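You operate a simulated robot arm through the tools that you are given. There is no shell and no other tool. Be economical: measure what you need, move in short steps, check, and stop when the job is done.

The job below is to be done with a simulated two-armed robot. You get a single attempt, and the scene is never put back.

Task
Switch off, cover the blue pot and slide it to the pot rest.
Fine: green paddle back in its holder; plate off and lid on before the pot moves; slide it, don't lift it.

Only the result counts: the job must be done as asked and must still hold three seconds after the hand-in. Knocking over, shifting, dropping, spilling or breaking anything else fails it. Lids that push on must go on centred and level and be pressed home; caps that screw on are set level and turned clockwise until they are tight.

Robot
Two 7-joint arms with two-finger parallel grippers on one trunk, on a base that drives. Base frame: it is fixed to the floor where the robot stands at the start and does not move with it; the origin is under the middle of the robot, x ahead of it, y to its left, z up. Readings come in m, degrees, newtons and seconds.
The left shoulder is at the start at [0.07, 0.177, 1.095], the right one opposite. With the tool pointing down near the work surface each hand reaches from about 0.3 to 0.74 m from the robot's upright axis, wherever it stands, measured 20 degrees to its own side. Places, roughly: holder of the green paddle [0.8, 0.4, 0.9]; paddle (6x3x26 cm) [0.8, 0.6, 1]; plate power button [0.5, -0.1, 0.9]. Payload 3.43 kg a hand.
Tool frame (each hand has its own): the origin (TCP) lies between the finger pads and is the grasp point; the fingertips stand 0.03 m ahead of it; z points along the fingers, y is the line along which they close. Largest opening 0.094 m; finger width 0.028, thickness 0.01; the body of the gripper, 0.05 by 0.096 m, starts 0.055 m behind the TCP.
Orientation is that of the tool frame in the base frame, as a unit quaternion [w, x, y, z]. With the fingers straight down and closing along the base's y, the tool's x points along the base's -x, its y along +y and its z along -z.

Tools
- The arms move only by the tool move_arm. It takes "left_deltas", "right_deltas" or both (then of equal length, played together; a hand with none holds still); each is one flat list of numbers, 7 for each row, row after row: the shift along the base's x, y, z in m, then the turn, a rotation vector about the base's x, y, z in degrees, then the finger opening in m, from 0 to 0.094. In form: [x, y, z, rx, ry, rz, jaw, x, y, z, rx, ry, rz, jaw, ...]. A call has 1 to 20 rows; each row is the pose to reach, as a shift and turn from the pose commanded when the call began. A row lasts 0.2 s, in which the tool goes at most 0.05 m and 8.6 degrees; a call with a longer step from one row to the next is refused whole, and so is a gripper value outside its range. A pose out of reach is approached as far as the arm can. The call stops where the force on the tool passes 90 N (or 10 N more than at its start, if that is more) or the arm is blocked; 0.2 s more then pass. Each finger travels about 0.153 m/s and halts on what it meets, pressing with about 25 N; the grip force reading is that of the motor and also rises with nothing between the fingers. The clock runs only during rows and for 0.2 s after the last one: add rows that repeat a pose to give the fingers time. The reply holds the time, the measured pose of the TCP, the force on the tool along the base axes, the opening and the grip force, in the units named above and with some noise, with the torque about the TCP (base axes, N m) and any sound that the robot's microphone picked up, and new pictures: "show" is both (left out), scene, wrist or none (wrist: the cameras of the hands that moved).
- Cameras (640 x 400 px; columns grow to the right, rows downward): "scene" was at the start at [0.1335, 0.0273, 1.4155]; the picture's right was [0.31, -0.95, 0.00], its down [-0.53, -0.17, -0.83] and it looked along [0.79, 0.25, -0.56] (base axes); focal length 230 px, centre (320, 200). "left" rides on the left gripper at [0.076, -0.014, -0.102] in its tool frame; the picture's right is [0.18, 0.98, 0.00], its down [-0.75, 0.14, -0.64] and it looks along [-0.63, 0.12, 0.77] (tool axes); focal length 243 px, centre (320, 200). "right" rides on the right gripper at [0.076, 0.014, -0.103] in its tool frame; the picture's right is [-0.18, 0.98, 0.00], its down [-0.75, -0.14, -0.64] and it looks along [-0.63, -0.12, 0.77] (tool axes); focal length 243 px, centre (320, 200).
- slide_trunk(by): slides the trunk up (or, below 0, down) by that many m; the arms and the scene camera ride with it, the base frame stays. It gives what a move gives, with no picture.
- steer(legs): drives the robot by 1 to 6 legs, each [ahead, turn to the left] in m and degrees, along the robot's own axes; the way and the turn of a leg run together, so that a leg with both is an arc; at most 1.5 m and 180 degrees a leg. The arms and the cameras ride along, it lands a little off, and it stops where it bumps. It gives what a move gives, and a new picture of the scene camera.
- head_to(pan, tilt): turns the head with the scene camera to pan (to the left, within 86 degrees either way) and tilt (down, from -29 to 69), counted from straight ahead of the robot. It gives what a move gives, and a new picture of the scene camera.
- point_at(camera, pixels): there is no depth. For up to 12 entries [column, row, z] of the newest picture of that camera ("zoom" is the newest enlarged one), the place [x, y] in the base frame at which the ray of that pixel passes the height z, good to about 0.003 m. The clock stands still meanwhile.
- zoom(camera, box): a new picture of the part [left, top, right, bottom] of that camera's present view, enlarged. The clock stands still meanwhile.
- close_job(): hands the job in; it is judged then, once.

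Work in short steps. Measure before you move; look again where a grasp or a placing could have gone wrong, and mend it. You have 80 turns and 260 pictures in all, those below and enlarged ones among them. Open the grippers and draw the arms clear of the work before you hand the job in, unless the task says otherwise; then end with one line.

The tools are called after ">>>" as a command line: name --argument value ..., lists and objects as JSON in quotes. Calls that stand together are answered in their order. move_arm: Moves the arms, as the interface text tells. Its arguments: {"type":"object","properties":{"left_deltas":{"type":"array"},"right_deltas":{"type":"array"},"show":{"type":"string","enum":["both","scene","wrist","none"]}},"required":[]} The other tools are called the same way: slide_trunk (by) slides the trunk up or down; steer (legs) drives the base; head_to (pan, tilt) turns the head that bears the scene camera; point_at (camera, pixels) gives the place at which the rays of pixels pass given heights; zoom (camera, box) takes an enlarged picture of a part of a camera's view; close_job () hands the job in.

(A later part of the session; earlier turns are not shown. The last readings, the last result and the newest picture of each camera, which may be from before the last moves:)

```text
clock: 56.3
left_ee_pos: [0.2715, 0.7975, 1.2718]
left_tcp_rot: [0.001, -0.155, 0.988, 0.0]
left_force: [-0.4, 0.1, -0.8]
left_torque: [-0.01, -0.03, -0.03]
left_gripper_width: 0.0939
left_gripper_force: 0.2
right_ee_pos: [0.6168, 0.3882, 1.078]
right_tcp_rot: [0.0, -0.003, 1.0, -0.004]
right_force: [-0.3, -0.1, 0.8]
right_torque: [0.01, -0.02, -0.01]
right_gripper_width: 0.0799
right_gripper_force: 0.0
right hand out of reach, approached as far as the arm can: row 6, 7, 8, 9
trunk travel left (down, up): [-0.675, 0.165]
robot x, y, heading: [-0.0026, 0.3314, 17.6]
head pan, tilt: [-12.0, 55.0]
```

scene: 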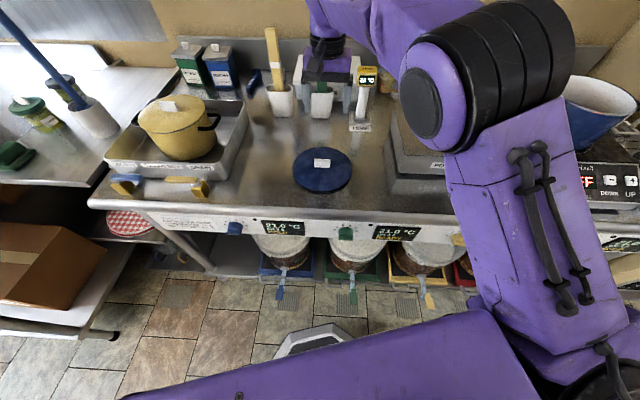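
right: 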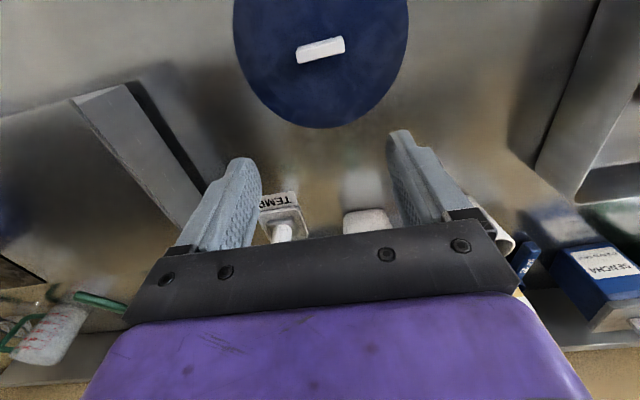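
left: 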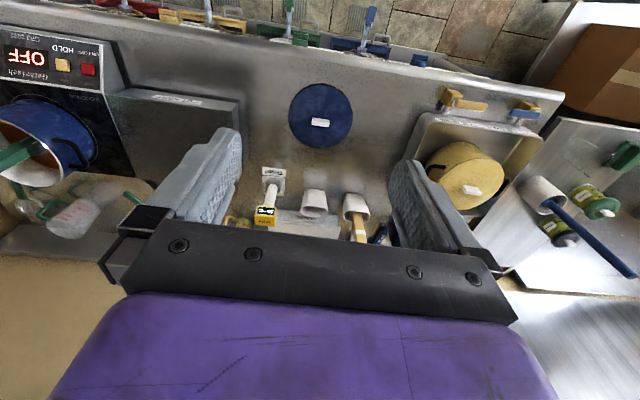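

Again a folded-arm limit; the arm prefers more distance. I back up another 0.1 m so the lid lies ~0.68 m away.

>>> steer --legs '[[-0.11, 0]]'

>>> move_arm --right_deltas '[0.02, 0.015, 0, 0, 0, 0, 0.08, 0.04, 0.03, 0, 0, 0, 0, 0.08, 0.06, 0.04, -0.01, 0, 0, 0, 0.08, 0.06, 0.04, -0.03, 0, 0, 0, 0.08, 0.06, 0.04, -0.03, 0, 0, 0, 0.08]'

```text
clock: 57.5
left_ee_pos: [0.1679, 0.7634, 1.2731]
left_tcp_rot: [0.0, -0.153, 0.988, 0.0]
left_force: [-0.8, -0.2, 0.3]
left_torque: [0.01, 0.0, 0.01]
left_gripper_width: 0.094
left_gripper_force: 0.0
right_ee_pos: [0.5123, 0.3546, 1.0765]
right_tcp_rot: [0.0, -0.001, 1.0, -0.003]
right_force: [0.0, 0.2, 0.1]
right_torque: [0.04, 0.02, 0.02]
right_gripper_width: 0.0797
right_gripper_force: 0.1
trunk travel left (down, up): [-0.675, 0.165]
robot x, y, heading: [-0.108, 0.3012, 17.2]
head pan, tilt: [-12.0, 55.0]
```

scene: 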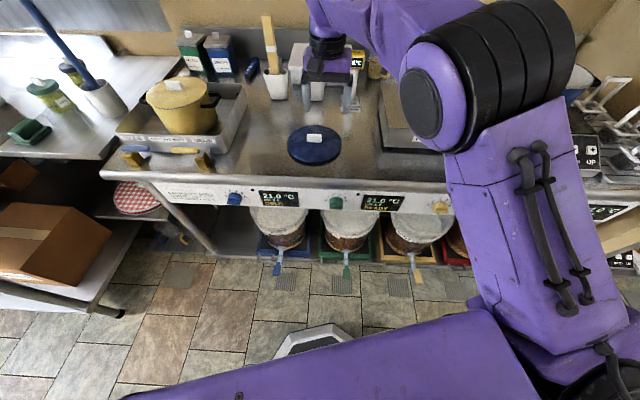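

```text
clock: 58.6
left_ee_pos: [0.1668, 0.7638, 1.2719]
left_tcp_rot: [0.001, -0.153, 0.988, 0.0]
left_force: [-0.2, 0.1, -0.2]
left_torque: [-0.01, 0.03, -0.01]
left_gripper_width: 0.0941
left_gripper_force: 0.1
right_ee_pos: [0.562, 0.389, 1.0434]
right_tcp_rot: [0.001, -0.001, 1.0, -0.004]
right_force: [0.1, 1.4, 0.3]
right_torque: [0.02, 0.01, -0.01]
right_gripper_width: 0.0799
right_gripper_force: 0.1
right hand out of reach, approached as far as the arm can: row 3, 4, 5
trunk travel left (down, up): [-0.675, 0.165]
robot x, y, heading: [-0.1099, 0.3036, 17.2]
head pan, tilt: [-12.0, 55.0]
```

scene: 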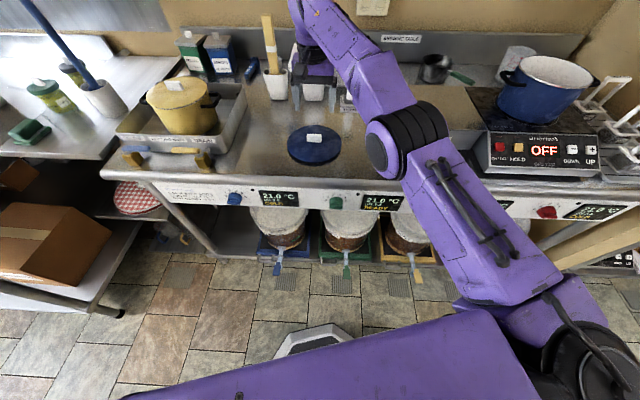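
right: 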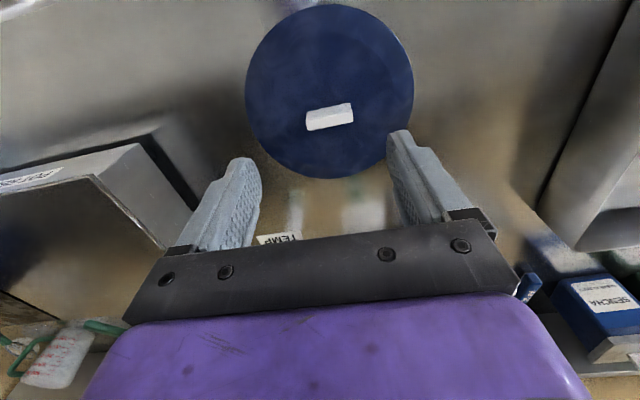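

Downward reach is limited at this trunk height, so I lower the trunk 6 cm and fine-position above the knob.

>>> slide_trunk --by -0.06

>>> move_arm --right_deltas '[0.007, 0.002, 0, 0, 0, 0, 0.08, 0.014, 0.005, 0, 0, 0, 0, 0.08, 0.014, 0.005, 0, 0, 0, 0, 0.08]' --show "wrist"

```text
clock: 59.6
left_ee_pos: [0.1672, 0.7639, 1.2135]
left_tcp_rot: [0.001, -0.153, 0.988, 0.0]
left_force: [0.4, 0.2, -0.7]
left_torque: [0.01, -0.02, 0.01]
left_gripper_width: 0.0939
left_gripper_force: 0.0
right_ee_pos: [0.5634, 0.39, 0.9835]
right_tcp_rot: [0.0, -0.002, 1.0, -0.003]
right_force: [-0.6, 0.8, -0.1]
right_torque: [-0.01, 0.0, 0.03]
right_gripper_width: 0.0799
right_gripper_force: 0.1
trunk travel left (down, up): [-0.615, 0.225]
robot x, y, heading: [-0.1081, 0.2996, 17.2]
head pan, tilt: [-12.0, 55.0]
```

```text
clock: 60.5
left_ee_pos: [0.1691, 0.7647, 1.2128]
left_tcp_rot: [0.002, -0.153, 0.988, 0.0]
left_force: [-0.3, 0.3, -0.3]
left_torque: [0.0, 0.02, 0.01]
left_gripper_width: 0.0941
left_gripper_force: 0.0
right_ee_pos: [0.5619, 0.3879, 0.9833]
right_tcp_rot: [0.0, -0.002, 1.0, -0.004]
right_force: [-0.2, 0.5, 0.1]
right_torque: [-0.02, 0.02, 0.02]
right_gripper_width: 0.0799
right_gripper_force: 0.1
right hand out of reach, approached as far as the arm can: row 1, 2, 3
trunk travel left (down, up): [-0.615, 0.225]
robot x, y, heading: [-0.1087, 0.3005, 17.5]
head pan, tilt: [-12.0, 55.0]
```

right: 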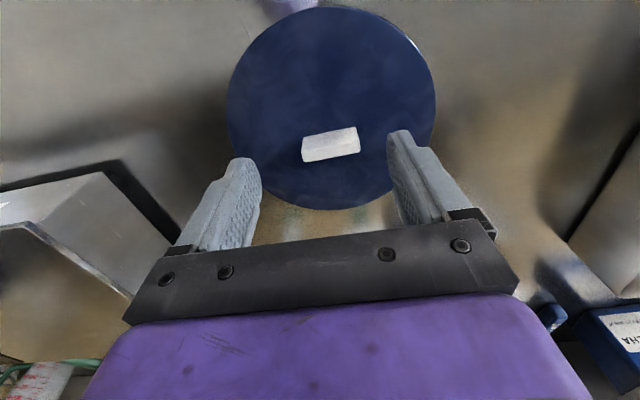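

Still limited; I lower the trunk further while lifting the hand relative to it, so the arm works at shoulder height.

>>> move_arm --right_deltas '[0, 0, 0.04, 0, 0, 0, 0.08, -0.01, 0, 0.08, 0, 0, 0, 0.08, -0.02, 0, 0.12, 0, 0, 0, 0.08, -0.02, 0, 0.15, 0, 0, 0, 0.08]' --show "none"

>>> slide_trunk --by -0.15

>>> move_arm --right_deltas '[0.01, 0.003, 0, 0, 0, 0, 0.08, 0.02, 0.006, 0, 0, 0, 0, 0.08, 0.033, 0.006, -0.01, 0, 0, 0, 0.08, 0.033, 0.006, -0.01, 0, 0, 0, 0.08]'

```text
clock: 61.5
left_ee_pos: [0.1675, 0.7635, 1.2126]
left_tcp_rot: [0.0, -0.153, 0.988, 0.0]
left_force: [0.8, 0.3, 1.1]
left_torque: [-0.01, 0.01, -0.01]
left_gripper_width: 0.0941
left_gripper_force: 0.0
right_ee_pos: [0.5236, 0.3797, 1.0975]
right_tcp_rot: [0.0, -0.001, 1.0, -0.003]
right_force: [0.2, -0.6, -0.3]
right_torque: [0.06, -0.02, -0.02]
right_gripper_width: 0.0801
right_gripper_force: 0.1
right hand out of reach, approached as far as the arm can: row 1, 2, 3, 4
trunk travel left (down, up): [-0.615, 0.225]
robot x, y, heading: [-0.1114, 0.3013, 17.3]
head pan, tilt: [-12.0, 55.0]
```

```text
clock: 63.2
left_ee_pos: [0.1685, 0.7641, 1.0641]
left_tcp_rot: [0.001, -0.153, 0.988, 0.0]
left_force: [0.3, -0.3, -0.7]
left_torque: [0.02, -0.05, -0.01]
left_gripper_width: 0.094
left_gripper_force: 0.1
right_ee_pos: [0.5242, 0.3813, 0.9491]
right_tcp_rot: [0.001, -0.002, 1.0, -0.004]
right_force: [-0.7, -0.2, -0.3]
right_torque: [-0.01, -0.01, 0.0]
right_gripper_width: 0.0799
right_gripper_force: 0.0
trunk travel left (down, up): [-0.465, 0.375]
robot x, y, heading: [-0.1129, 0.3042, 17.3]
head pan, tilt: [-12.0, 55.0]
```

```text
clock: 64.2
left_ee_pos: [0.1675, 0.764, 1.0638]
left_tcp_rot: [0.001, -0.154, 0.988, 0.0]
left_force: [0.3, 0.7, 0.5]
left_torque: [0.06, -0.02, 0.01]
left_gripper_width: 0.0939
left_gripper_force: 0.1
right_ee_pos: [0.5359, 0.3802, 0.9238]
right_tcp_rot: [0.001, 0.0, 1.0, -0.002]
right_force: [0.0, -0.4, 1.0]
right_torque: [0.04, -0.03, -0.01]
right_gripper_width: 0.08
right_gripper_force: 0.1
right hand out of reach, approached as far as the arm can: row 1, 2, 3, 4
trunk travel left (down, up): [-0.465, 0.375]
robot x, y, heading: [-0.1103, 0.3033, 17.2]
head pan, tilt: [-12.0, 55.0]
```

scene: 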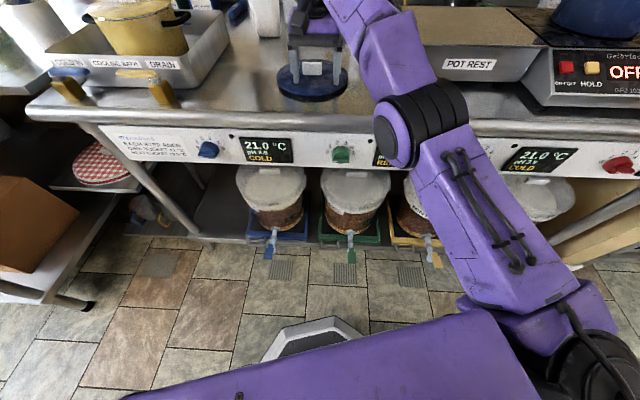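
right: 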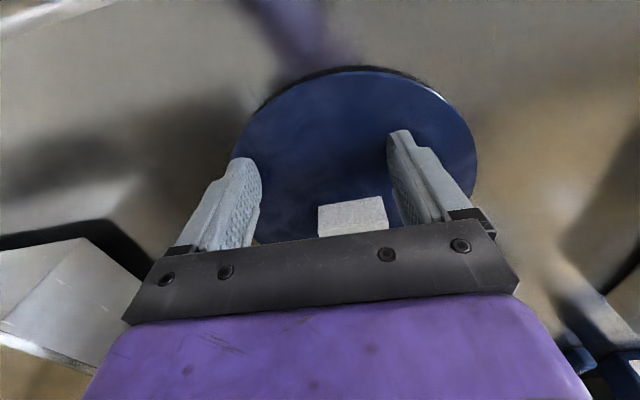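

The arm is stuck at a joint limit and dipped close to the lid (no contact force). I lift with the trunk first, then bring the arm back toward its own side, realigned with the robot heading.

>>> slide_trunk --by 0.2

>>> move_arm --right_deltas '[0, -0.03, 0.02, 0, 0, 4, 0.08, 0.01, -0.06, 0.04, 0, 0, 8, 0.08, 0.02, -0.09, 0.06, 0, 0, 12, 0.08, 0.02, -0.12, 0.08, 0, 0, 17, 0.08, 0.02, -0.15, 0.1, 0, 0, 17, 0.08, 0.02, -0.18, 0.12, 0, 0, 17, 0.08, 0.02, -0.2, 0.14, 0, 0, 17, 0.08]'

```text
clock: 66.4
left_ee_pos: [0.1684, 0.7653, 1.2609]
left_tcp_rot: [0.0, -0.153, 0.988, 0.0]
left_force: [-1.2, 0.0, 0.5]
left_torque: [-0.01, 0.01, 0.0]
left_gripper_width: 0.0941
left_gripper_force: 0.0
right_ee_pos: [0.5354, 0.3813, 1.1227]
right_tcp_rot: [0.001, -0.001, 1.0, -0.003]
right_force: [0.0, 1.0, 0.6]
right_torque: [0.0, 0.0, -0.02]
right_gripper_width: 0.0803
right_gripper_force: 0.1
trunk travel left (down, up): [-0.665, 0.175]
robot x, y, heading: [-0.1059, 0.3023, 17.2]
head pan, tilt: [-12.0, 55.0]
```

```text
clock: 68.0
left_ee_pos: [0.1667, 0.7593, 1.2651]
left_tcp_rot: [0.001, -0.152, 0.988, 0.002]
left_force: [-0.5, -0.4, 0.0]
left_torque: [0.06, -0.02, -0.02]
left_gripper_width: 0.0941
left_gripper_force: 0.0
right_ee_pos: [0.5342, 0.1743, 1.2523]
right_tcp_rot: [0.002, -0.149, 0.989, 0.001]
right_force: [-0.8, -1.2, 0.0]
right_torque: [0.11, 0.02, 0.01]
right_gripper_width: 0.0798
right_gripper_force: 0.0
right hand out of reach, approached as far as the arm can: row 1, 3, 4, 5, 6, 7
trunk travel left (down, up): [-0.665, 0.175]
robot x, y, heading: [-0.1094, 0.2997, 17.2]
head pan, tilt: [-12.0, 55.0]
```

scene: 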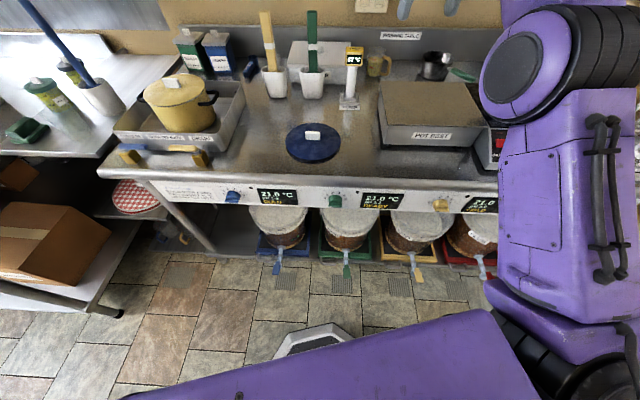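
right: 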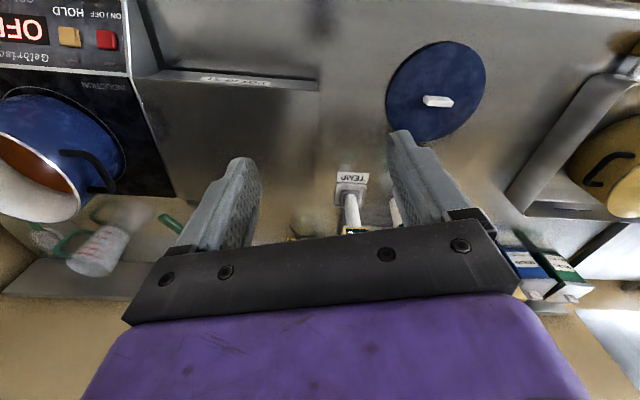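

The right arm is at a joint limit; the left arm is fresh and on the lid's side. I turn the robot to heading about −13° so the lid lies 20° to its left, and use the left hand.

>>> steer --legs '[[0, -30], [0.06, 0]]'

>>> move_arm --left_deltas '[0.03, -0.02, -0.01, 0, 0, 3, 0.08, 0.06, -0.04, -0.02, 0, 0, 6, 0.08, 0.09, -0.06, -0.03, 0, 0, 9, 0.08, 0.12, -0.08, -0.05, 0, 0, 13, 0.08, 0.12, -0.08, -0.05, 0, 0, 13, 0.08]'

```text
clock: 70.4
left_ee_pos: [0.4115, 0.5565, 1.2653]
left_tcp_rot: [0.005, 0.106, 0.994, -0.002]
left_force: [-0.8, 0.9, 0.2]
left_torque: [-0.04, -0.08, -0.01]
left_gripper_width: 0.0942
left_gripper_force: 0.1
right_ee_pos: [0.4429, -0.1335, 1.2585]
right_tcp_rot: [0.004, 0.109, 0.994, -0.003]
right_force: [-1.3, 0.5, -0.2]
right_torque: [-0.03, -0.1, 0.02]
right_gripper_width: 0.0798
right_gripper_force: 0.1
trunk travel left (down, up): [-0.665, 0.175]
robot x, y, heading: [-0.0516, 0.2873, -12.2]
head pan, tilt: [-12.0, 55.0]
```

scene: 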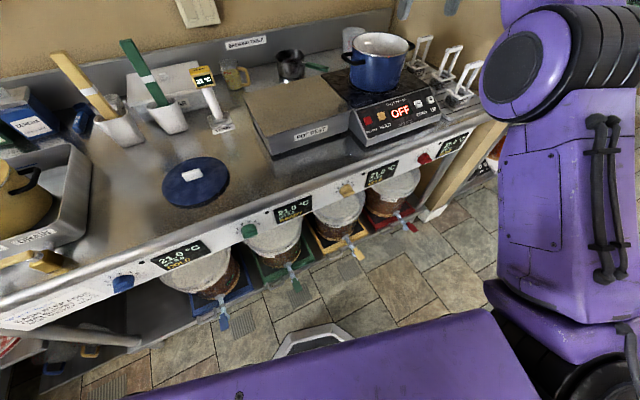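

```text
clock: 71.6
left_ee_pos: [0.5386, 0.4751, 1.2137]
left_tcp_rot: [0.002, -0.009, 1.0, 0.0]
left_force: [-1.3, -0.3, 0.2]
left_torque: [-0.05, -0.02, 0.02]
left_gripper_width: 0.08
left_gripper_force: 0.1
right_ee_pos: [0.4486, -0.1355, 1.2535]
right_tcp_rot: [0.002, 0.108, 0.994, -0.003]
right_force: [-0.4, -0.2, -0.3]
right_torque: [-0.02, -0.01, -0.03]
right_gripper_width: 0.08
right_gripper_force: 0.0
trunk travel left (down, up): [-0.665, 0.175]
robot x, y, heading: [-0.0545, 0.2866, -12.2]
head pan, tilt: [-12.0, 55.0]
```

scene: 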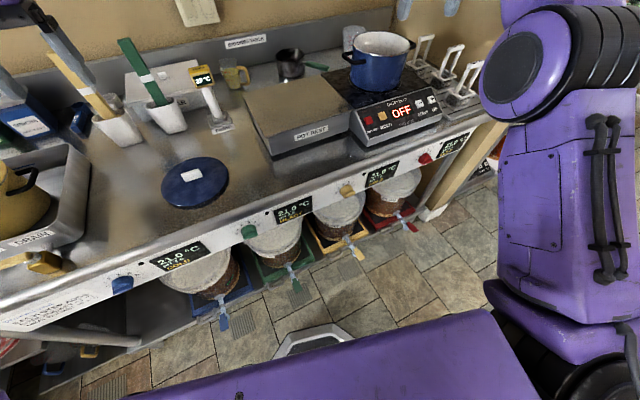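
left: 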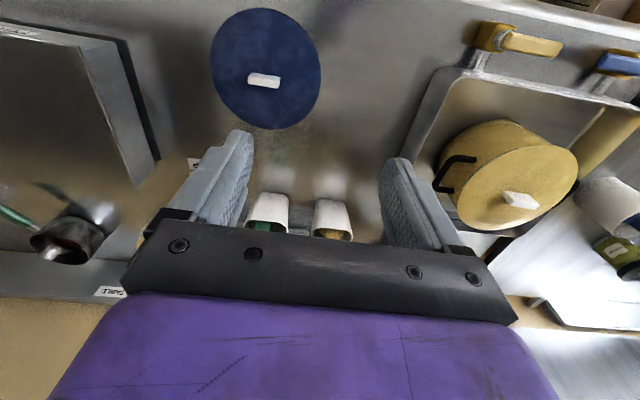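

Left hand is good. Move it above the knob to z≈1.0.

>>> move_arm --left_deltas '[0.008, -0.017, -0.04, 0, 0, 0, 0.08, 0.016, -0.034, -0.08, 0, 0, 0, 0.08, 0.024, -0.05, -0.12, 0, 0, 0, 0.08, 0.032, -0.066, -0.16, 0, 0, 0, 0.08, 0.038, -0.081, -0.2, 0, 0, 0, 0.08, 0.038, -0.081, -0.2, 0, 0, 0, 0.08]' --show "wrist"

```text
clock: 73.0
left_ee_pos: [0.5752, 0.3941, 1.0147]
left_tcp_rot: [0.001, -0.008, 1.0, -0.001]
left_force: [0.0, 0.1, 0.2]
left_torque: [0.02, -0.03, 0.04]
left_gripper_width: 0.08
left_gripper_force: 0.1
right_ee_pos: [0.4487, -0.1349, 1.2524]
right_tcp_rot: [0.001, 0.108, 0.994, -0.003]
right_force: [-0.2, -0.7, -0.2]
right_torque: [0.0, 0.0, 0.0]
right_gripper_width: 0.0798
right_gripper_force: 0.1
trunk travel left (down, up): [-0.665, 0.175]
robot x, y, heading: [-0.0478, 0.2902, -12.5]
head pan, tilt: [-12.0, 55.0]
```

left: 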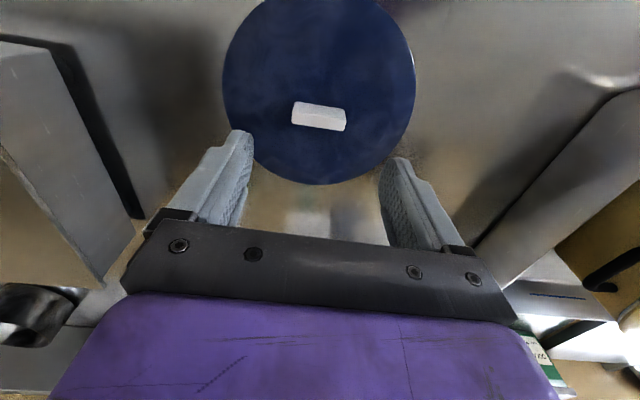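

Check knob position once more from here.

>>> point_at --camera "left" --pixels '[[293, 107, 0.92], [346, 114, 0.92], [320, 103, 0.92], [318, 121, 0.92], [346, 127, 0.905], [224, 90, 0.89], [416, 90, 0.89]]'

>>> zoom --camera "left" --box '[260, 60, 380, 160]'

```text
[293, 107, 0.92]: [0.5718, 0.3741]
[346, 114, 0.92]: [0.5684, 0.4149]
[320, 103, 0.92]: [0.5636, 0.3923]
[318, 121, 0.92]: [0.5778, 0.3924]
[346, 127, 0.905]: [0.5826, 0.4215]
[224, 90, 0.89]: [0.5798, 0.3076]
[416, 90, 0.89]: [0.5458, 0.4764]
```

```text
4.00 times, centred on (320, 110) of left
```

zoom: 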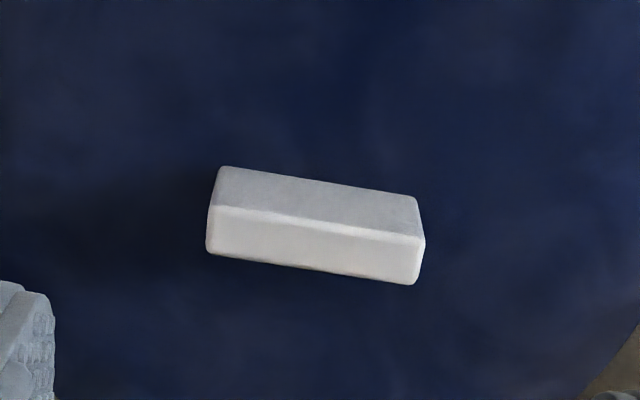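

Knob centre ≈[0.577,0.394], about 1.5 cm tall. Lower to TCP z≈0.938 and close.

>>> move_arm --left_deltas '[0.002, 0, -0.03, 0, 0, 0, 0.08, 0.002, 0, -0.055, 0, 0, 0, 0.08, 0.002, 0, -0.077, 0, 0, 0, 0.08, 0.002, 0, -0.077, 0, 0, 0, 0.08]' --show "wrist"

>>> zoom --camera "scene" --box '[130, 120, 270, 230]'

```text
clock: 74.0
left_ee_pos: [0.5779, 0.3918, 0.9374]
left_tcp_rot: [0.0, -0.008, 1.0, 0.0]
left_force: [-0.6, 0.3, -0.5]
left_torque: [0.0, 0.04, 0.02]
left_gripper_width: 0.0798
left_gripper_force: 0.1
right_ee_pos: [0.449, -0.1358, 1.2527]
right_tcp_rot: [0.001, 0.109, 0.994, -0.003]
right_force: [0.3, -1.0, 0.4]
right_torque: [-0.02, 0.01, 0.03]
right_gripper_width: 0.0801
right_gripper_force: 0.1
trunk travel left (down, up): [-0.665, 0.175]
robot x, y, heading: [-0.0509, 0.2873, -12.4]
head pan, tilt: [-12.0, 55.0]
```

left: 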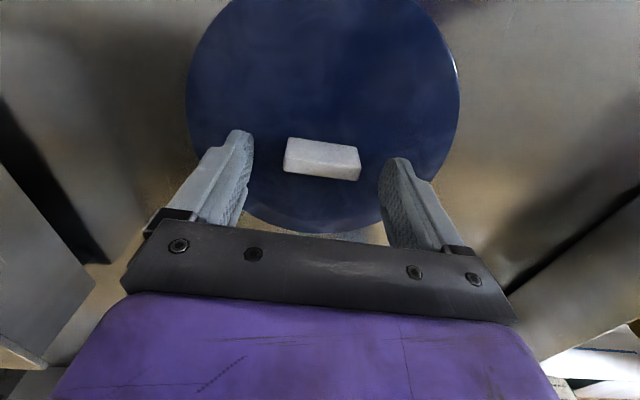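

```text
3.64 times, centred on (200, 175) of scene
```

zoom: 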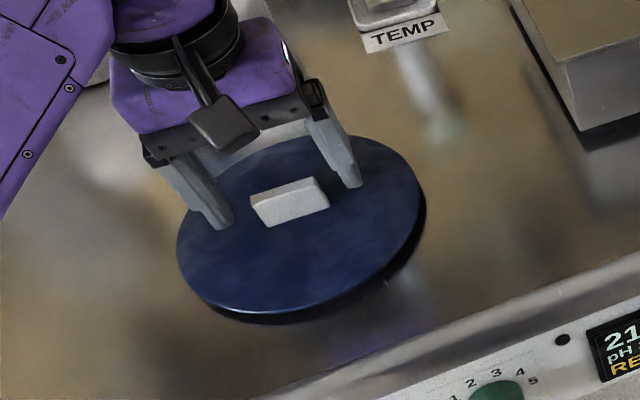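

Fingertips (215,220) and (350,180) straddle the bar at (290,202). Close.

>>> move_arm --left_deltas '[0, 0, 0, 0, 0, 0, 0.03, 0, 0, 0, 0, 0, 0, 0.0, 0, 0, 0, 0, 0, 0, 0.0, 0, 0, 0, 0, 0, 0, 0.0]' --show "wrist"

>>> zoom --camera "scene" --box '[130, 120, 270, 230]'

```text
clock: 75.0
left_ee_pos: [0.5778, 0.393, 0.9368]
left_tcp_rot: [0.001, -0.008, 1.0, 0.0]
left_force: [0.0, -0.1, -0.1]
left_torque: [-0.01, -0.1, 0.04]
left_gripper_width: 0.0452
left_gripper_force: 24.6
right_ee_pos: [0.4499, -0.1355, 1.2526]
right_tcp_rot: [0.001, 0.109, 0.994, -0.002]
right_force: [0.4, 0.4, 0.6]
right_torque: [-0.04, 0.01, 0.0]
right_gripper_width: 0.08
right_gripper_force: 0.0
trunk travel left (down, up): [-0.665, 0.175]
robot x, y, heading: [-0.0495, 0.2888, -12.5]
head pan, tilt: [-12.0, 55.0]
```

left: 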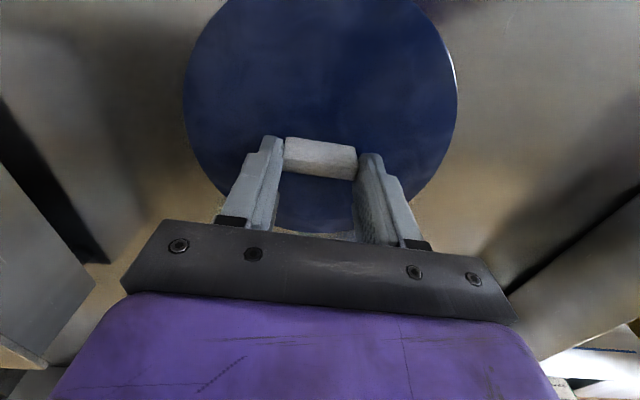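

```text
3.64 times, centred on (200, 175) of scene
```

zoom: 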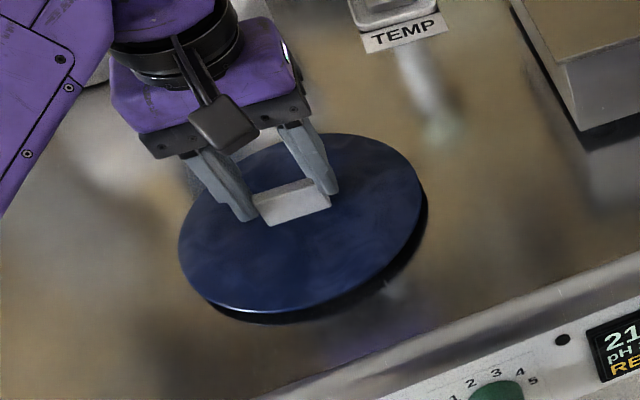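

Gripped at 45 mm. Lift slightly and check that it hangs level.

>>> move_arm --left_deltas '[0, 0, 0.02, 0, 0, 0, 0, 0, 0, 0.045, 0, 0, 0, 0, 0, 0, 0.08, 0, 0, 0, 0, 0, 0, 0.12, 0, 0, 0, 0, 0, 0, 0.16, 0, 0, 0, 0, 0, 0, 0.2, 0, 0, 0, 0, 0, 0, 0.2, 0, 0, 0, 0]'

>>> zoom --camera "scene" --box '[90, 20, 290, 180]'

```text
clock: 76.6
left_ee_pos: [0.579, 0.3941, 1.1396]
left_tcp_rot: [0.0, -0.008, 1.0, 0.0]
left_force: [0.8, -0.3, -1.5]
left_torque: [0.04, 0.0, -0.02]
left_gripper_width: 0.0455
left_gripper_force: 25.1
right_ee_pos: [0.4504, -0.1358, 1.2521]
right_tcp_rot: [0.0, 0.108, 0.994, -0.003]
right_force: [-0.4, -1.3, -0.1]
right_torque: [0.02, 0.01, 0.01]
right_gripper_width: 0.0799
right_gripper_force: 0.1
trunk travel left (down, up): [-0.665, 0.175]
robot x, y, heading: [-0.0495, 0.2883, -12.5]
head pan, tilt: [-12.0, 55.0]
```

scene: 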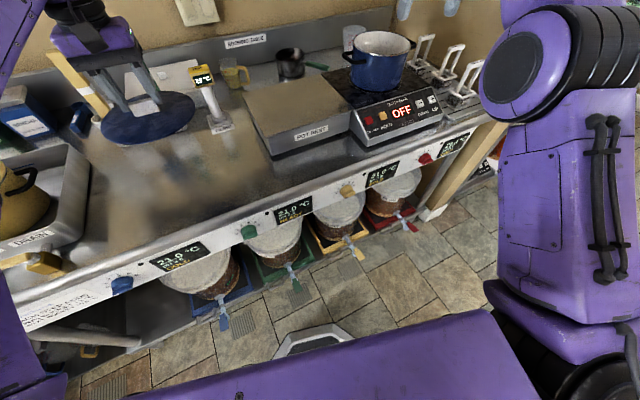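
left: 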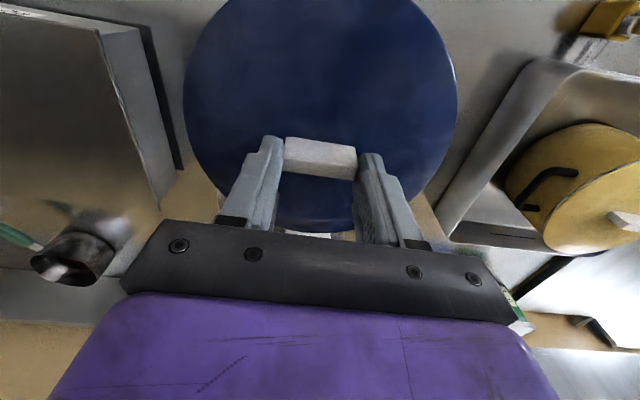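

```text
2.50 times, centred on (190, 100) of scene
```

zoom: 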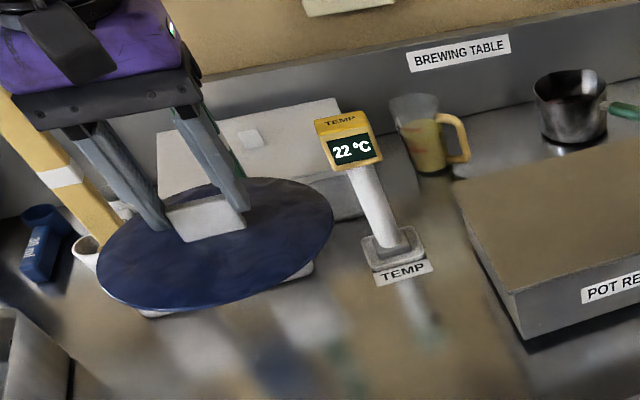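

Lid hangs level. Before driving to the pot I check the partition's near end at right (post foot at about (428,217)).

>>> point_at --camera "scene" --pixels '[[428, 219, 0.0], [440, 205, 0.0], [505, 122, 0.9], [418, 217, 0.05], [330, 328, 0.2]]'

>>> move_arm --right_deltas '[-0.03, 0.02, 0.02, 0, 0, 0, 0.08, -0.06, 0.04, 0.04, 0, 0, 0, 0.08, -0.08, 0.06, 0.07, 0, 0, 0, 0.08]' --show "none"

```text
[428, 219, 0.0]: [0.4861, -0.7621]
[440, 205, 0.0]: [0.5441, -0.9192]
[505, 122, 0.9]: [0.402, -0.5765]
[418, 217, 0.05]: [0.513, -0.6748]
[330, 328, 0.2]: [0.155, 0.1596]
```

```text
clock: 77.4
left_ee_pos: [0.5777, 0.395, 1.1402]
left_tcp_rot: [0.0, -0.009, 1.0, -0.001]
left_force: [0.3, 0.5, -0.9]
left_torque: [0.01, -0.03, -0.02]
left_gripper_width: 0.0454
left_gripper_force: 24.8
right_ee_pos: [0.3718, -0.0715, 1.3259]
right_tcp_rot: [0.001, 0.109, 0.994, -0.003]
right_force: [0.6, 1.2, -0.3]
right_torque: [-0.02, 0.0, 0.01]
right_gripper_width: 0.0799
right_gripper_force: 0.1
trunk travel left (down, up): [-0.665, 0.175]
robot x, y, heading: [-0.0541, 0.2882, -12.3]
head pan, tilt: [-12.0, 55.0]
```

Partition begins at x≈0.49, so the sweep is clear. Drive: turn to −90°, ahead 0.24, back to −40°.

>>> steer --legs '[[0, -77.7], [0.24, 0], [0, 50]]'

```text
clock: 84.8
left_ee_pos: [0.5575, -0.144, 1.1402]
left_tcp_rot: [0.001, 0.226, 0.974, 0.0]
left_force: [-0.3, -0.4, -2.5]
left_torque: [-0.02, -0.02, -0.01]
left_gripper_width: 0.0454
left_gripper_force: 24.9
right_ee_pos: [0.1603, -0.4655, 1.3254]
right_tcp_rot: [0.0, 0.34, 0.94, -0.003]
right_force: [0.0, 0.2, 0.4]
right_torque: [0.0, 0.02, 0.02]
right_gripper_width: 0.0798
right_gripper_force: 0.0
trunk travel left (down, up): [-0.665, 0.175]
robot x, y, heading: [-0.0516, 0.0485, -39.5]
head pan, tilt: [-12.0, 55.0]
```

scene: 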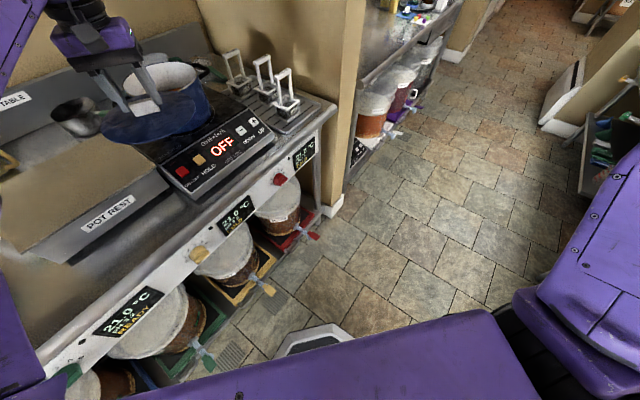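

Turn the head toward the pot to measure it again before the final approach.

>>> head_to --pan 18 --tilt 38

>>> zoom --camera "scene" --box '[220, 100, 420, 240]'

>>> zoom --camera "left" --box '[0, 0, 640, 400]'

```text
clock: 85.7
left_ee_pos: [0.5583, -0.1446, 1.1392]
left_tcp_rot: [0.001, 0.227, 0.974, -0.001]
left_force: [0.6, 0.6, -0.2]
left_torque: [0.03, 0.0, -0.02]
left_gripper_width: 0.0453
left_gripper_force: 25.3
right_ee_pos: [0.1625, -0.465, 1.3259]
right_tcp_rot: [0.0, 0.339, 0.941, -0.003]
right_force: [-0.1, -0.9, -0.4]
right_torque: [-0.01, 0.02, 0.01]
right_gripper_width: 0.0798
right_gripper_force: 0.1
trunk travel left (down, up): [-0.665, 0.175]
robot x, y, heading: [-0.0498, 0.0465, -39.6]
head pan, tilt: [18.0, 38.0]
```

scene: 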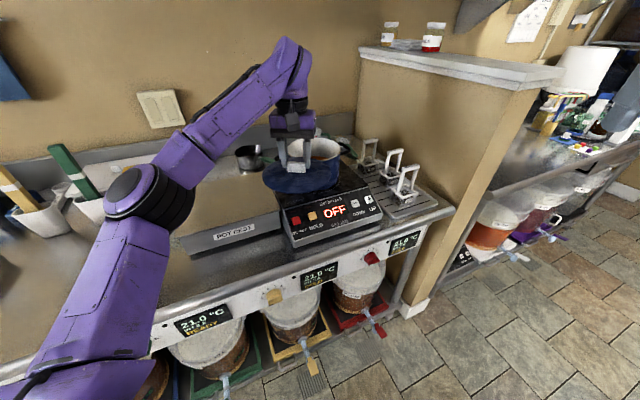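

```text
2.86 times, centred on (320, 170) of scene
```

zoom: 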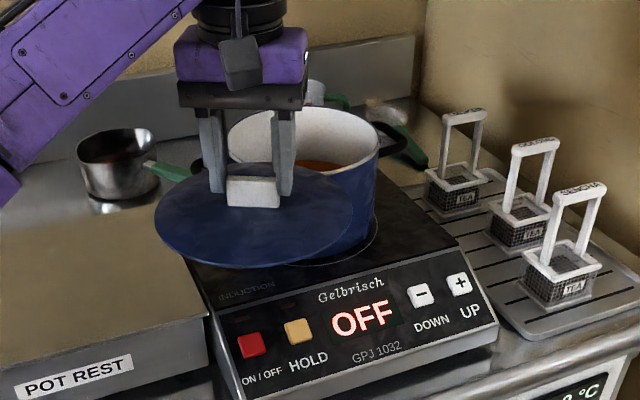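

```text
1.00 times, centred on (320, 200) of left (not enlarged: the box is as wide or as high as the picture)
```

zoom: 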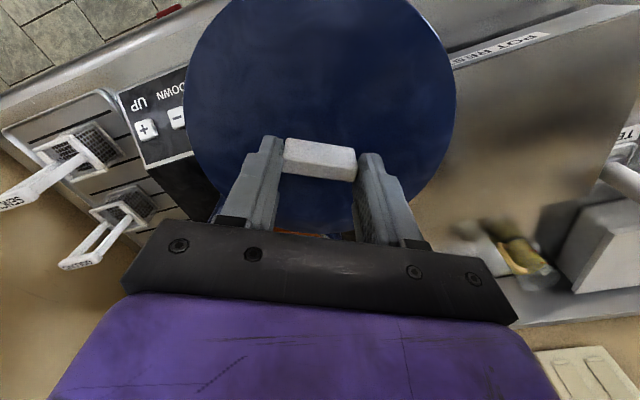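

The lid hides the pot. I shift the lid left and up, then drive forward 0.13 so that I see the pot from closer.

>>> move_arm --left_deltas '[-0.01, 0.035, 0.02, 0, 0, 0, 0, -0.02, 0.07, 0.04, 0, 0, 0, 0, -0.03, 0.105, 0.06, 0, 0, 0, 0, -0.04, 0.14, 0.08, 0, 0, 0, 0, -0.05, 0.175, 0.1, 0, 0, 0, 0, -0.06, 0.21, 0.12, 0, 0, 0, 0]' --show "none"

>>> steer --legs '[[0.13, 0]]'

>>> head_to --pan 16 --tilt 46

>>> zoom --camera "scene" --box '[240, 110, 400, 230]'

```text
clock: 87.1
left_ee_pos: [0.4972, 0.0658, 1.261]
left_tcp_rot: [0.001, 0.228, 0.974, -0.001]
left_force: [-0.1, 0.8, -0.6]
left_torque: [-0.02, -0.01, -0.01]
left_gripper_width: 0.0453
left_gripper_force: 26.0
right_ee_pos: [0.159, -0.4641, 1.3269]
right_tcp_rot: [0.002, 0.339, 0.941, -0.004]
right_force: [0.3, -0.2, 1.1]
right_torque: [0.0, -0.01, 0.02]
right_gripper_width: 0.0804
right_gripper_force: 0.1
trunk travel left (down, up): [-0.665, 0.175]
robot x, y, heading: [-0.0483, 0.0504, -39.5]
head pan, tilt: [18.0, 38.0]
```

```text
clock: 88.4
left_ee_pos: [0.5994, -0.0161, 1.2622]
left_tcp_rot: [0.002, 0.225, 0.974, -0.001]
left_force: [-0.1, 0.8, -0.4]
left_torque: [0.01, 0.01, -0.01]
left_gripper_width: 0.0453
left_gripper_force: 25.2
right_ee_pos: [0.2638, -0.5467, 1.3263]
right_tcp_rot: [0.0, 0.337, 0.941, -0.003]
right_force: [0.8, -0.2, -0.1]
right_torque: [0.02, -0.01, -0.01]
right_gripper_width: 0.0801
right_gripper_force: 0.1
trunk travel left (down, up): [-0.665, 0.175]
robot x, y, heading: [0.0536, -0.0355, -39.2]
head pan, tilt: [18.0, 38.0]
```

scene: 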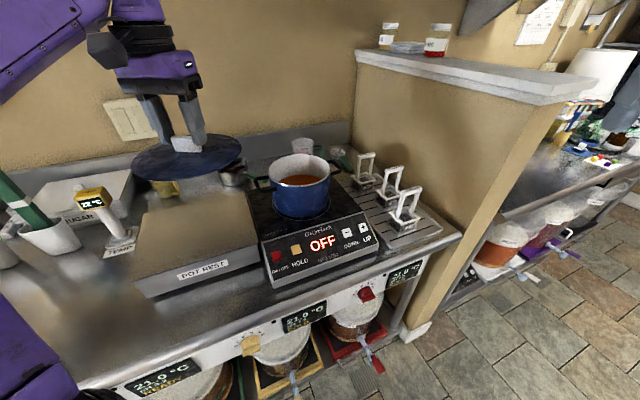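

```text
clock: 89.1
left_ee_pos: [0.6016, -0.0168, 1.2605]
left_tcp_rot: [0.001, 0.225, 0.974, -0.001]
left_force: [-0.6, -1.0, -1.4]
left_torque: [0.02, -0.01, 0.0]
left_gripper_width: 0.0455
left_gripper_force: 25.4
right_ee_pos: [0.2647, -0.5464, 1.3249]
right_tcp_rot: [0.0, 0.337, 0.941, -0.003]
right_force: [-0.4, 0.0, 1.0]
right_torque: [0.03, 0.01, -0.03]
right_gripper_width: 0.0796
right_gripper_force: 0.0
trunk travel left (down, up): [-0.665, 0.175]
robot x, y, heading: [0.0515, -0.0318, -39.0]
head pan, tilt: [16.0, 46.0]
```

scene: 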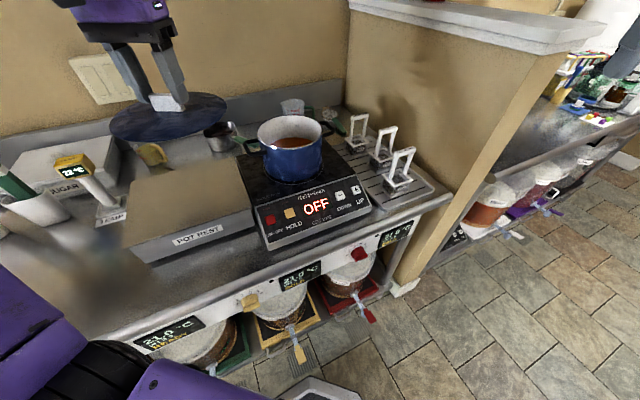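

```text
3.33 times, centred on (320, 170) of scene
```

zoom: 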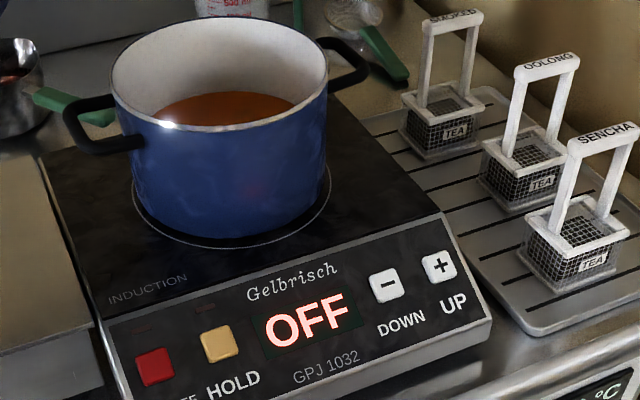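

Measure rim extremes here: left (257.6,132.5), right (322.4,134), near (291.5,149.3), far (288.5,116); then raise the trunk for a second set.

>>> point_at --camera "scene" --pixels '[[257.6, 132.5, 1.03], [257.6, 132.5, 1.07], [322.4, 134, 1.03], [322.4, 134, 1.07], [291.5, 149.3, 1.03], [291.5, 149.3, 1.07], [288.5, 116, 1.03], [288.5, 116, 1.07], [294.5, 181.5, 0.957]]'

>>> slide_trunk --by 0.17

>>> head_to --pan 16 --tilt 52

>>> zoom --camera "scene" --box '[240, 100, 400, 220]'

```text
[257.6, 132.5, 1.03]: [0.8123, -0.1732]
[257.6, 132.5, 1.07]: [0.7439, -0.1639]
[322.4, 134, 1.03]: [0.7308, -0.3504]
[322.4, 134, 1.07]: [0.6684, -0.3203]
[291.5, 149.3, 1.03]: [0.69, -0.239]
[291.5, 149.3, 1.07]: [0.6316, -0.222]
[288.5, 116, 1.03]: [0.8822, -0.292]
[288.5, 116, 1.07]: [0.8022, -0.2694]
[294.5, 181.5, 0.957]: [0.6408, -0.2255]
```

```text
clock: 91.0
left_ee_pos: [0.5954, -0.0156, 1.4341]
left_tcp_rot: [0.003, 0.225, 0.974, -0.001]
left_force: [-0.8, 0.3, -1.8]
left_torque: [0.01, 0.01, -0.01]
left_gripper_width: 0.0454
left_gripper_force: 25.2
right_ee_pos: [0.2591, -0.5465, 1.4971]
right_tcp_rot: [0.003, 0.338, 0.941, -0.003]
right_force: [-0.9, 0.2, -0.1]
right_torque: [0.02, 0.02, -0.04]
right_gripper_width: 0.0799
right_gripper_force: 0.1
trunk travel left (down, up): [-0.835, 0.005]
robot x, y, heading: [0.0513, -0.0328, -39.2]
head pan, tilt: [16.0, 46.0]
```

```text
clock: 91.7
left_ee_pos: [0.5957, -0.0165, 1.4327]
left_tcp_rot: [0.004, 0.225, 0.974, -0.001]
left_force: [-0.4, -0.2, -1.4]
left_torque: [0.03, 0.01, 0.02]
left_gripper_width: 0.0454
left_gripper_force: 25.3
right_ee_pos: [0.2587, -0.5481, 1.496]
right_tcp_rot: [0.003, 0.338, 0.941, -0.003]
right_force: [-0.4, -0.4, 0.5]
right_torque: [-0.05, -0.02, -0.03]
right_gripper_width: 0.0798
right_gripper_force: 0.0
trunk travel left (down, up): [-0.835, 0.005]
robot x, y, heading: [0.0531, -0.0341, -39.0]
head pan, tilt: [16.0, 52.0]
```

scene: 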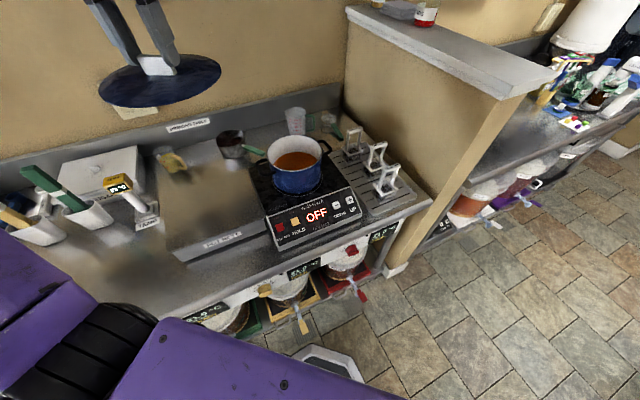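

```text
3.33 times, centred on (320, 160) of scene
```

zoom: 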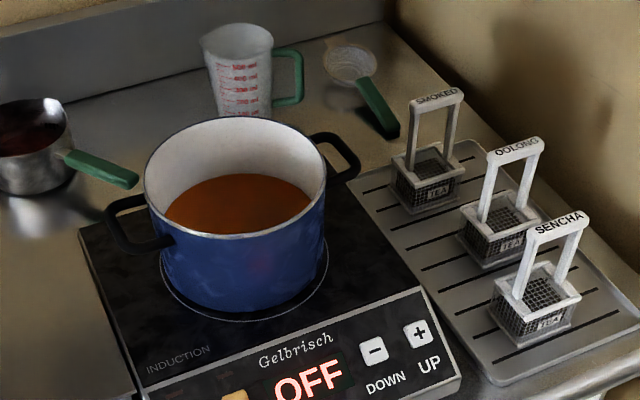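

>>> point_at --camera "scene" --pixels '[[267.2, 153.4, 1.03], [267.2, 153.4, 1.07], [321.8, 154, 1.03], [321.8, 154, 1.07], [296, 171.4, 1.03], [296, 171.4, 1.07], [293, 135.4, 1.03], [293, 135.4, 1.07], [259, 167.5, 1.03], [324, 147, 1.03]]'

```text
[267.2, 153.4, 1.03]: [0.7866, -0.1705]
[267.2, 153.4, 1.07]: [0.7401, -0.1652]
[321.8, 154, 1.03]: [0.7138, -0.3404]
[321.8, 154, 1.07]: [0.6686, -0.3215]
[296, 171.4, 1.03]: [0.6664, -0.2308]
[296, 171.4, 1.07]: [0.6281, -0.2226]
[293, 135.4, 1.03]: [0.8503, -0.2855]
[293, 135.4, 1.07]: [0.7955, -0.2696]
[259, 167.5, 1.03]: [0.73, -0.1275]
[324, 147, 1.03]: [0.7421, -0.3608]
```

Triangulated: rim z≈1.075, centre [0.701,-0.243], radius 0.085. Lower the trunk a bit and bring the lid above the pot (TCP z≈1.17).

>>> slide_trunk --by -0.08

>>> move_arm --left_deltas '[0.015, -0.035, -0.015, 0, 0, 0, 0, 0.03, -0.07, -0.03, 0, 0, 0, 0, 0.045, -0.105, -0.05, 0, 0, 0, 0, 0.06, -0.14, -0.07, 0, 0, 0, 0, 0.075, -0.175, -0.09, 0, 0, 0, 0, 0.09, -0.205, -0.12, 0, 0, 0, 0, 0.105, -0.2265, -0.15, 0, 0, 0, 0, 0.105, -0.2265, -0.18, 0, 0, 0, 0, 0.105, -0.2265, -0.18, 0, 0, 0, 0]'

>>> zoom --camera "scene" --box '[220, 60, 400, 200]'

```text
clock: 92.8
left_ee_pos: [0.6015, -0.0164, 1.351]
left_tcp_rot: [0.0, 0.224, 0.975, -0.002]
left_force: [0.9, -0.3, -1.3]
left_torque: [0.02, -0.02, -0.03]
left_gripper_width: 0.0454
left_gripper_force: 24.7
right_ee_pos: [0.2654, -0.5489, 1.4161]
right_tcp_rot: [0.0, 0.338, 0.941, -0.003]
right_force: [-0.2, -0.4, 0.1]
right_torque: [0.01, 0.0, -0.03]
right_gripper_width: 0.08
right_gripper_force: 0.1
trunk travel left (down, up): [-0.755, 0.085]
robot x, y, heading: [0.0557, -0.0328, -39.3]
head pan, tilt: [16.0, 52.0]
```

```text
clock: 94.8
left_ee_pos: [0.7056, -0.2404, 1.1716]
left_tcp_rot: [0.001, 0.225, 0.974, -0.002]
left_force: [-0.1, -0.4, -0.2]
left_torque: [-0.02, 0.02, 0.02]
left_gripper_width: 0.0454
left_gripper_force: 24.8
right_ee_pos: [0.2643, -0.5473, 1.4155]
right_tcp_rot: [0.001, 0.338, 0.941, -0.002]
right_force: [0.3, -0.5, 0.1]
right_torque: [-0.01, -0.03, 0.0]
right_gripper_width: 0.0798
right_gripper_force: 0.1
trunk travel left (down, up): [-0.755, 0.085]
robot x, y, heading: [0.0553, -0.0304, -39.5]
head pan, tilt: [16.0, 52.0]
```

scene: 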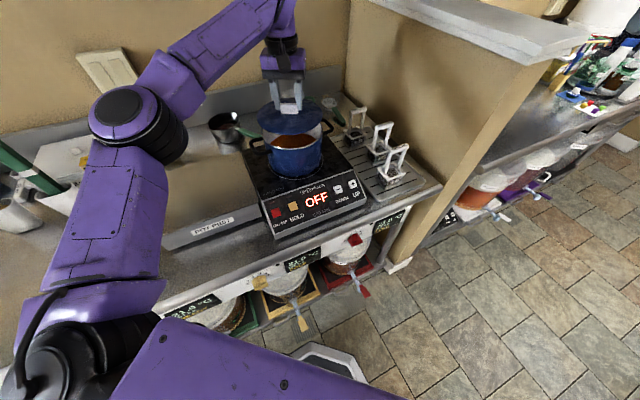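
left: 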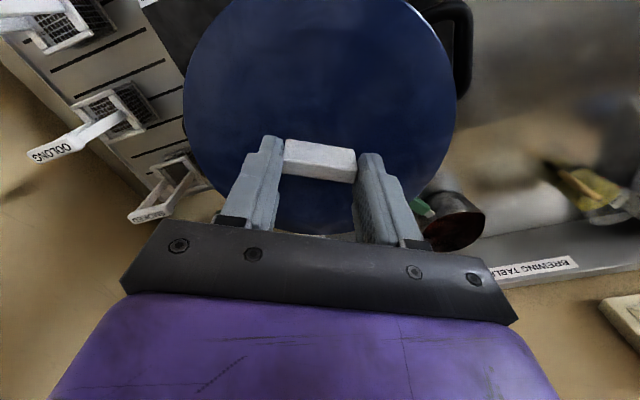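

```text
2.86 times, centred on (310, 130) of scene
```

zoom: 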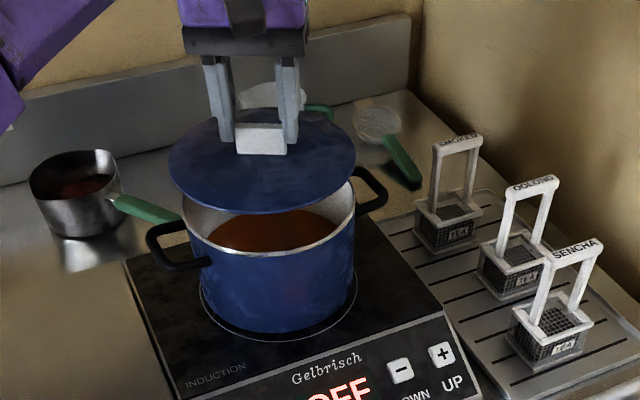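

Compare lid centre with pot centre from this view.

>>> point_at --camera "scene" --pixels '[[256.8, 118, 1.13], [322.6, 117.8, 1.13], [287.3, 134.6, 1.13], [322.3, 131.8, 1.075], [289.7, 150.3, 1.075], [261, 134, 1.075], [290.3, 108, 1.155]]'

>>> zoom --camera "scene" --box '[240, 80, 340, 170]'

```text
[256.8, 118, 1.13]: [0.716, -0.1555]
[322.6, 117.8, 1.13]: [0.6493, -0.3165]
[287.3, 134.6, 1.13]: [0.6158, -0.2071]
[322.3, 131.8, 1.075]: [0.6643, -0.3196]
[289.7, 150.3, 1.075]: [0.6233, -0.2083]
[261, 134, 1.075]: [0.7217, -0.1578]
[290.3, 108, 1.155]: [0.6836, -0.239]
```

```text
4.44 times, centred on (290, 125) of scene
```

zoom: 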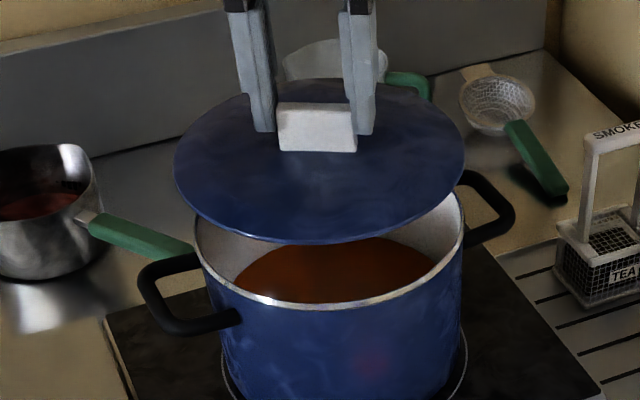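

Lid and pot agree to ~1 cm, limited by height ambiguity. I lower to ~1 cm above the rim and compare again.

>>> move_arm --left_deltas '[-0.002, -0.001, -0.015, 0, 0, 0, 0, -0.002, -0.001, -0.03, 0, 0, 0, 0, -0.002, -0.001, -0.03, 0, 0, 0, 0]' --show "none"

>>> zoom --camera "scene" --box '[240, 80, 340, 170]'

```text
clock: 95.7
left_ee_pos: [0.7041, -0.2424, 1.1398]
left_tcp_rot: [0.001, 0.225, 0.974, 0.0]
left_force: [-0.1, -0.6, -0.6]
left_torque: [-0.02, 0.0, -0.03]
left_gripper_width: 0.0454
left_gripper_force: 24.4
right_ee_pos: [0.2643, -0.5481, 1.4166]
right_tcp_rot: [0.001, 0.337, 0.941, -0.003]
right_force: [0.4, -0.6, 1.1]
right_torque: [-0.03, 0.04, 0.02]
right_gripper_width: 0.0802
right_gripper_force: 0.0
trunk travel left (down, up): [-0.755, 0.085]
robot x, y, heading: [0.051, -0.0333, -39.4]
head pan, tilt: [16.0, 52.0]
```

```text
4.44 times, centred on (290, 125) of scene
```

zoom: 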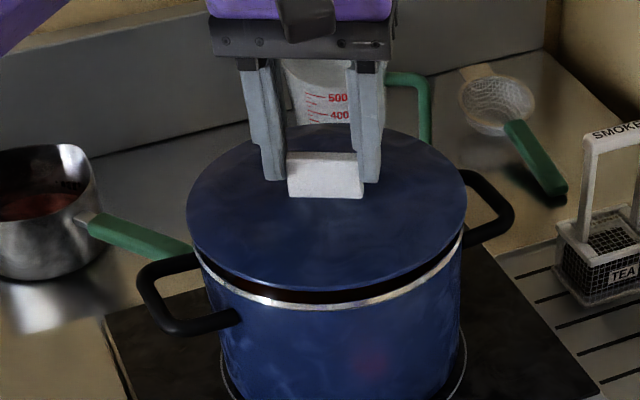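

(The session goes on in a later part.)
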